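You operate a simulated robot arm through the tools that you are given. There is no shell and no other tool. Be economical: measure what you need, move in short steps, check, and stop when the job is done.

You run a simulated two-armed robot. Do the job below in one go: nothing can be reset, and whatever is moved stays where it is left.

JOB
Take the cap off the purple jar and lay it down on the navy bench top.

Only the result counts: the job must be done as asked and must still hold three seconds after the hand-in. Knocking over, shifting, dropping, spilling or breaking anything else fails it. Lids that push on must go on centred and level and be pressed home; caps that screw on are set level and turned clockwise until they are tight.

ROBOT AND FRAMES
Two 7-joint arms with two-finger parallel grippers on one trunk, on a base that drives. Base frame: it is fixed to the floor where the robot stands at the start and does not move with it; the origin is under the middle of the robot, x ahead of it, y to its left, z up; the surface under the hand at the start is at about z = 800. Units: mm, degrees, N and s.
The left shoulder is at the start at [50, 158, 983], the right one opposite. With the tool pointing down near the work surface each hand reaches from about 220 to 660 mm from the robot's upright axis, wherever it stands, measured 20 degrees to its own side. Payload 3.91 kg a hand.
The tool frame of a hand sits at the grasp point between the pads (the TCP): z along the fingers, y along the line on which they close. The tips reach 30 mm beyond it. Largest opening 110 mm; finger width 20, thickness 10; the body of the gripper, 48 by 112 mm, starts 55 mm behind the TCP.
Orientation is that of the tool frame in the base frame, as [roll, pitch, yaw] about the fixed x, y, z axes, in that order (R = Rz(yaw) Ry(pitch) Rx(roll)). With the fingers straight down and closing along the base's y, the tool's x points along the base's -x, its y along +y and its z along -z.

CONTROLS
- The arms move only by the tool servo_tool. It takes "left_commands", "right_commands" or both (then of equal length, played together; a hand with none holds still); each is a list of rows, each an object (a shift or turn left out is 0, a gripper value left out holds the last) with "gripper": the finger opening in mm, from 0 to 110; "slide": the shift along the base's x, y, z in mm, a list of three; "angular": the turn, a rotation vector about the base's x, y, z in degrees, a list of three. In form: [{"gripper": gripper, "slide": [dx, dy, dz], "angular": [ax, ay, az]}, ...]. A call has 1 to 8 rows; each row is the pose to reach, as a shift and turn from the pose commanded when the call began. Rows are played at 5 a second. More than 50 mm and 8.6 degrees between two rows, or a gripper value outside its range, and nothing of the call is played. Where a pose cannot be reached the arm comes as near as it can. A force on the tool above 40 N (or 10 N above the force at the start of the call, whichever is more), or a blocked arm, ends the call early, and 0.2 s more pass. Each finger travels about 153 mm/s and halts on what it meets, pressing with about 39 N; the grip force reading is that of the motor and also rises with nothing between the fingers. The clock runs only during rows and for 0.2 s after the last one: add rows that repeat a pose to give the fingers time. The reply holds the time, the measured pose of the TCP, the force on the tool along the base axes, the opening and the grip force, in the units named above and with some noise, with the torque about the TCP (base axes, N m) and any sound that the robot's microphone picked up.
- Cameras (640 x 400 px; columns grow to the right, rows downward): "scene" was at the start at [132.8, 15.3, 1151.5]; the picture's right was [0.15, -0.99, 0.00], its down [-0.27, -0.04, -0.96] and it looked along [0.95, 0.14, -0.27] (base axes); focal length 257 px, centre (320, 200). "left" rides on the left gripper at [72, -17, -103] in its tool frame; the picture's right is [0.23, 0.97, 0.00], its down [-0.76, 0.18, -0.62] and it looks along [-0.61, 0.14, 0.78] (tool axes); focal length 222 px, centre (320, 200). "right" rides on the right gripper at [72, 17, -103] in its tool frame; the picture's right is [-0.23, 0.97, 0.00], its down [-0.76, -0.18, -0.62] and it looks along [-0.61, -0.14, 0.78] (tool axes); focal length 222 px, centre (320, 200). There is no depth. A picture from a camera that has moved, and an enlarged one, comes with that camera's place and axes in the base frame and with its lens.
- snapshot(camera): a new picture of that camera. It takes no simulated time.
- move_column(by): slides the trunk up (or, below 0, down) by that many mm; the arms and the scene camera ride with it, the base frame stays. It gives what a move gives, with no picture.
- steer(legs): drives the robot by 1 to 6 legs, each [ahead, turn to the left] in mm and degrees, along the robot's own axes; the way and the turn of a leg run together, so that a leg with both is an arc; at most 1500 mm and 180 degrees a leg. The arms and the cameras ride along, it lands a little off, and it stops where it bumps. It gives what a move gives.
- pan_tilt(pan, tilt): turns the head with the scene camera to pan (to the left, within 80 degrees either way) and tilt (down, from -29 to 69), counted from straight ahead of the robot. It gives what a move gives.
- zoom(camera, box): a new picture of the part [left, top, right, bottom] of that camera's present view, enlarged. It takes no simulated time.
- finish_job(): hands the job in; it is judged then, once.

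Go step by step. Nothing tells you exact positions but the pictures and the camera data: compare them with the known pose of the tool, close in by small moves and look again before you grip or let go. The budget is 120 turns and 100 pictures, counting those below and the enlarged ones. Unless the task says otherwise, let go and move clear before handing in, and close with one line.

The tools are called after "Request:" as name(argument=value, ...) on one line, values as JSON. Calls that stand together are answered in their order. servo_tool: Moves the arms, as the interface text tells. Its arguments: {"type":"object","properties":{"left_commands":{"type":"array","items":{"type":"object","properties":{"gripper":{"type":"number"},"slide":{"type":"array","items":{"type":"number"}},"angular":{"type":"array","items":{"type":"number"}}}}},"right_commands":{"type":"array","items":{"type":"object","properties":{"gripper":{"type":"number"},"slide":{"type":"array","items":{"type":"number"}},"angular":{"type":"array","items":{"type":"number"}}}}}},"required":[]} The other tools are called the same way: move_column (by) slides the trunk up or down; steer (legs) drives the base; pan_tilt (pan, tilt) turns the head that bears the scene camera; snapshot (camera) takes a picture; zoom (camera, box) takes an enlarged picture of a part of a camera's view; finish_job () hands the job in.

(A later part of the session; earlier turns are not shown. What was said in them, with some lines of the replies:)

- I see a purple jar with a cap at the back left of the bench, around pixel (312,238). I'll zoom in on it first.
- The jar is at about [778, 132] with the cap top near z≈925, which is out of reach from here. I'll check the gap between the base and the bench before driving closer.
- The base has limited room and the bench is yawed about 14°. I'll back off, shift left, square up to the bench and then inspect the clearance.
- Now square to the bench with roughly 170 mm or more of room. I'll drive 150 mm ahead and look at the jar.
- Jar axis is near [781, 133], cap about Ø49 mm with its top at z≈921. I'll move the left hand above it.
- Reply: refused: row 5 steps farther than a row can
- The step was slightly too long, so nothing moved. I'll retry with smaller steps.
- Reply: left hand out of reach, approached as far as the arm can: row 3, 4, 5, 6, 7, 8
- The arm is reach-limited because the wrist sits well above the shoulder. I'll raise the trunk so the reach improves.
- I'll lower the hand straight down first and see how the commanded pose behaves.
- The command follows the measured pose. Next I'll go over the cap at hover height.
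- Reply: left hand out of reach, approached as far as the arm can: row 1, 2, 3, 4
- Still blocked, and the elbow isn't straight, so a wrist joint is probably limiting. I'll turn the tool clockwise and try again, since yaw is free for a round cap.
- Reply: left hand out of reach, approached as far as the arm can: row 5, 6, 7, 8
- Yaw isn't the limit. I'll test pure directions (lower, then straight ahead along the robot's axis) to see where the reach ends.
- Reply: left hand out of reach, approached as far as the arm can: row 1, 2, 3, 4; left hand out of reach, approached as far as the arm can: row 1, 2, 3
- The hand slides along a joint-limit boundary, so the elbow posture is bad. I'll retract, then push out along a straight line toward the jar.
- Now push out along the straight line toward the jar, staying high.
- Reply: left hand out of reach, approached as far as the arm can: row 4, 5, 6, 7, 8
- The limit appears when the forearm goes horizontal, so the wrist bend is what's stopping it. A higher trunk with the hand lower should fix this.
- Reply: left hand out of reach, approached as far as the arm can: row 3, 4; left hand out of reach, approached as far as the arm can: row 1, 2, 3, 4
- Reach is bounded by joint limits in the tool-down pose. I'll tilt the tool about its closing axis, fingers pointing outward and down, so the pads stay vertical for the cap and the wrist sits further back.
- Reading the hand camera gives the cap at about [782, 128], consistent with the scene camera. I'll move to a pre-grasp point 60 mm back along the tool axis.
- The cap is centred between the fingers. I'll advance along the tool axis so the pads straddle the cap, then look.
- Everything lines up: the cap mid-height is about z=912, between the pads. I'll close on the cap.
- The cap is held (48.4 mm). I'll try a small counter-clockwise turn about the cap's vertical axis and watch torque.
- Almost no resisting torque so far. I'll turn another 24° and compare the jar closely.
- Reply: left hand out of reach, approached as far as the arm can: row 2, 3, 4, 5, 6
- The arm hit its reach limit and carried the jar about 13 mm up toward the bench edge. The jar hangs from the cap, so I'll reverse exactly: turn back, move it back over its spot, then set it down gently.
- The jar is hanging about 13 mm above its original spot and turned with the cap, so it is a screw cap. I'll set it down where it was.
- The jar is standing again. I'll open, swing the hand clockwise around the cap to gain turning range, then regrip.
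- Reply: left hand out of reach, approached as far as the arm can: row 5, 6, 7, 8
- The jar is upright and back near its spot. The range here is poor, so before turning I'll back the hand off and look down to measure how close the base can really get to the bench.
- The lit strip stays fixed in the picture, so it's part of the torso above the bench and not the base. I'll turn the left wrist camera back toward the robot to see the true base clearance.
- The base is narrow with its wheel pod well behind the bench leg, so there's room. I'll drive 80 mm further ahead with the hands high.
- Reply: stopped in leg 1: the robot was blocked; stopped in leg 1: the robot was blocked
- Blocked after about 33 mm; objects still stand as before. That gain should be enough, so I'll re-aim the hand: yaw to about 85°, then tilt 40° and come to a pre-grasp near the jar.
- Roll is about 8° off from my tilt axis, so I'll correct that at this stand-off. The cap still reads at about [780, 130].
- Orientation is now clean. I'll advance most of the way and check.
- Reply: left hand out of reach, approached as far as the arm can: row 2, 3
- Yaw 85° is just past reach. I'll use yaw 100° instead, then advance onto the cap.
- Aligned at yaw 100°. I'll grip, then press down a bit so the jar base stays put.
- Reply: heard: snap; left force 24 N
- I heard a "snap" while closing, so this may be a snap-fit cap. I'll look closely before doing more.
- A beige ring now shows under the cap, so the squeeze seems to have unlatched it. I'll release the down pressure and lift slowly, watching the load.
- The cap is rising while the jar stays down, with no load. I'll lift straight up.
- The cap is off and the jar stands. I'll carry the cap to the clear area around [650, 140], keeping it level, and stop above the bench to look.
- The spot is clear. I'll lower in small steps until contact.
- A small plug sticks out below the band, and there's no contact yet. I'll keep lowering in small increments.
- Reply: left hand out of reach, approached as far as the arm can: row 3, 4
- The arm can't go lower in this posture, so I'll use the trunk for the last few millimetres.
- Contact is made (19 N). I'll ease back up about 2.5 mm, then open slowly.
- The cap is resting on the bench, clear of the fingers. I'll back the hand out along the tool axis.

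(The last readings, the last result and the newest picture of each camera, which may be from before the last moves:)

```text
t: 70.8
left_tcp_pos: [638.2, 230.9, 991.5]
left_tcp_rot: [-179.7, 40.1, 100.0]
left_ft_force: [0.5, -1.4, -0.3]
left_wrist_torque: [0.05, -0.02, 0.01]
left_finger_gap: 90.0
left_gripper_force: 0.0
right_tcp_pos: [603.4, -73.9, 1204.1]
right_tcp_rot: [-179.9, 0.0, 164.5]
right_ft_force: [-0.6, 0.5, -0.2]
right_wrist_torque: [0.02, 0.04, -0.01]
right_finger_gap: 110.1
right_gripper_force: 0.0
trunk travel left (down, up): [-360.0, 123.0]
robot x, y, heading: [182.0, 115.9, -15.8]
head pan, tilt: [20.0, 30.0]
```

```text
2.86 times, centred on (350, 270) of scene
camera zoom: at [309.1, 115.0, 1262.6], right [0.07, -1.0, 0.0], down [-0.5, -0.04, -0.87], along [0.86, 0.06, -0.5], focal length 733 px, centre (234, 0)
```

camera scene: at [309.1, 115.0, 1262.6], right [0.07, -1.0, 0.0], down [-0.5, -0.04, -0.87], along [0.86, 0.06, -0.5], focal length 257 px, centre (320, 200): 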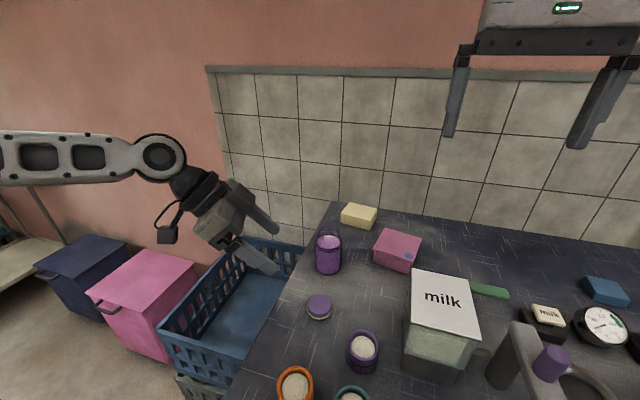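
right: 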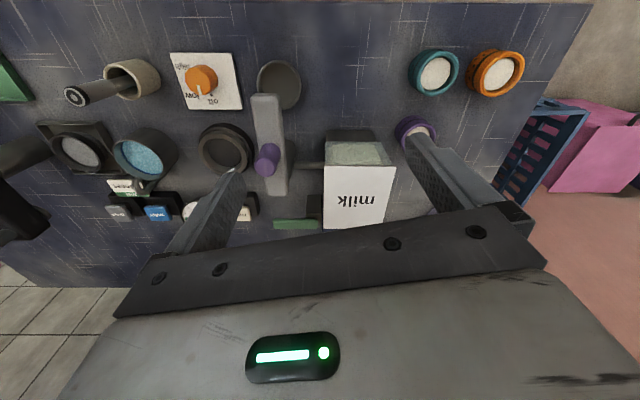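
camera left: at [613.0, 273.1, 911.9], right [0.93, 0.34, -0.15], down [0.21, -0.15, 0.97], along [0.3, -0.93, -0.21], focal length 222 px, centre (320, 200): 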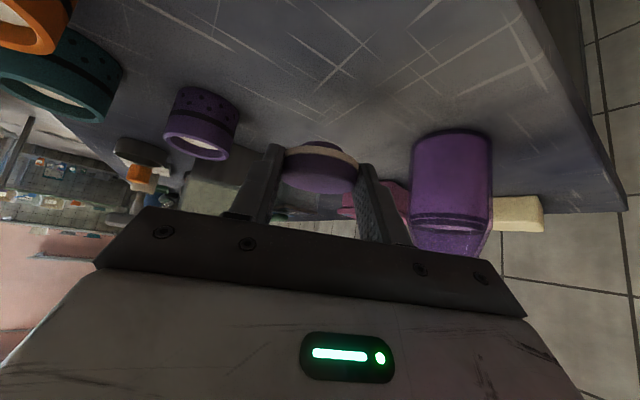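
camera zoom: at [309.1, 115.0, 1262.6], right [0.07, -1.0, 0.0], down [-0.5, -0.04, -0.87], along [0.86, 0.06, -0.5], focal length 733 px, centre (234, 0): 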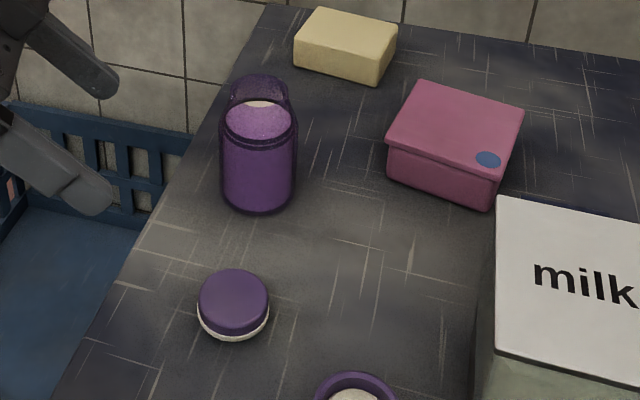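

The cap is lying flat on the navy bench top and the purple jar is open and upright at its spot. Both hands are clear, so I'm handing in.

Request:
finish_job()

```text
The job is handed in.
```

I took the cap off the purple jar and laid it flat on the navy bench top, and the job is handed in. The jar stands open and upright within a few millimetres of where it was. While testing the cap I briefly lifted the jar about 13 mm and set it back. The base also bumped into something at the bench once, but nothing on top looked moved.
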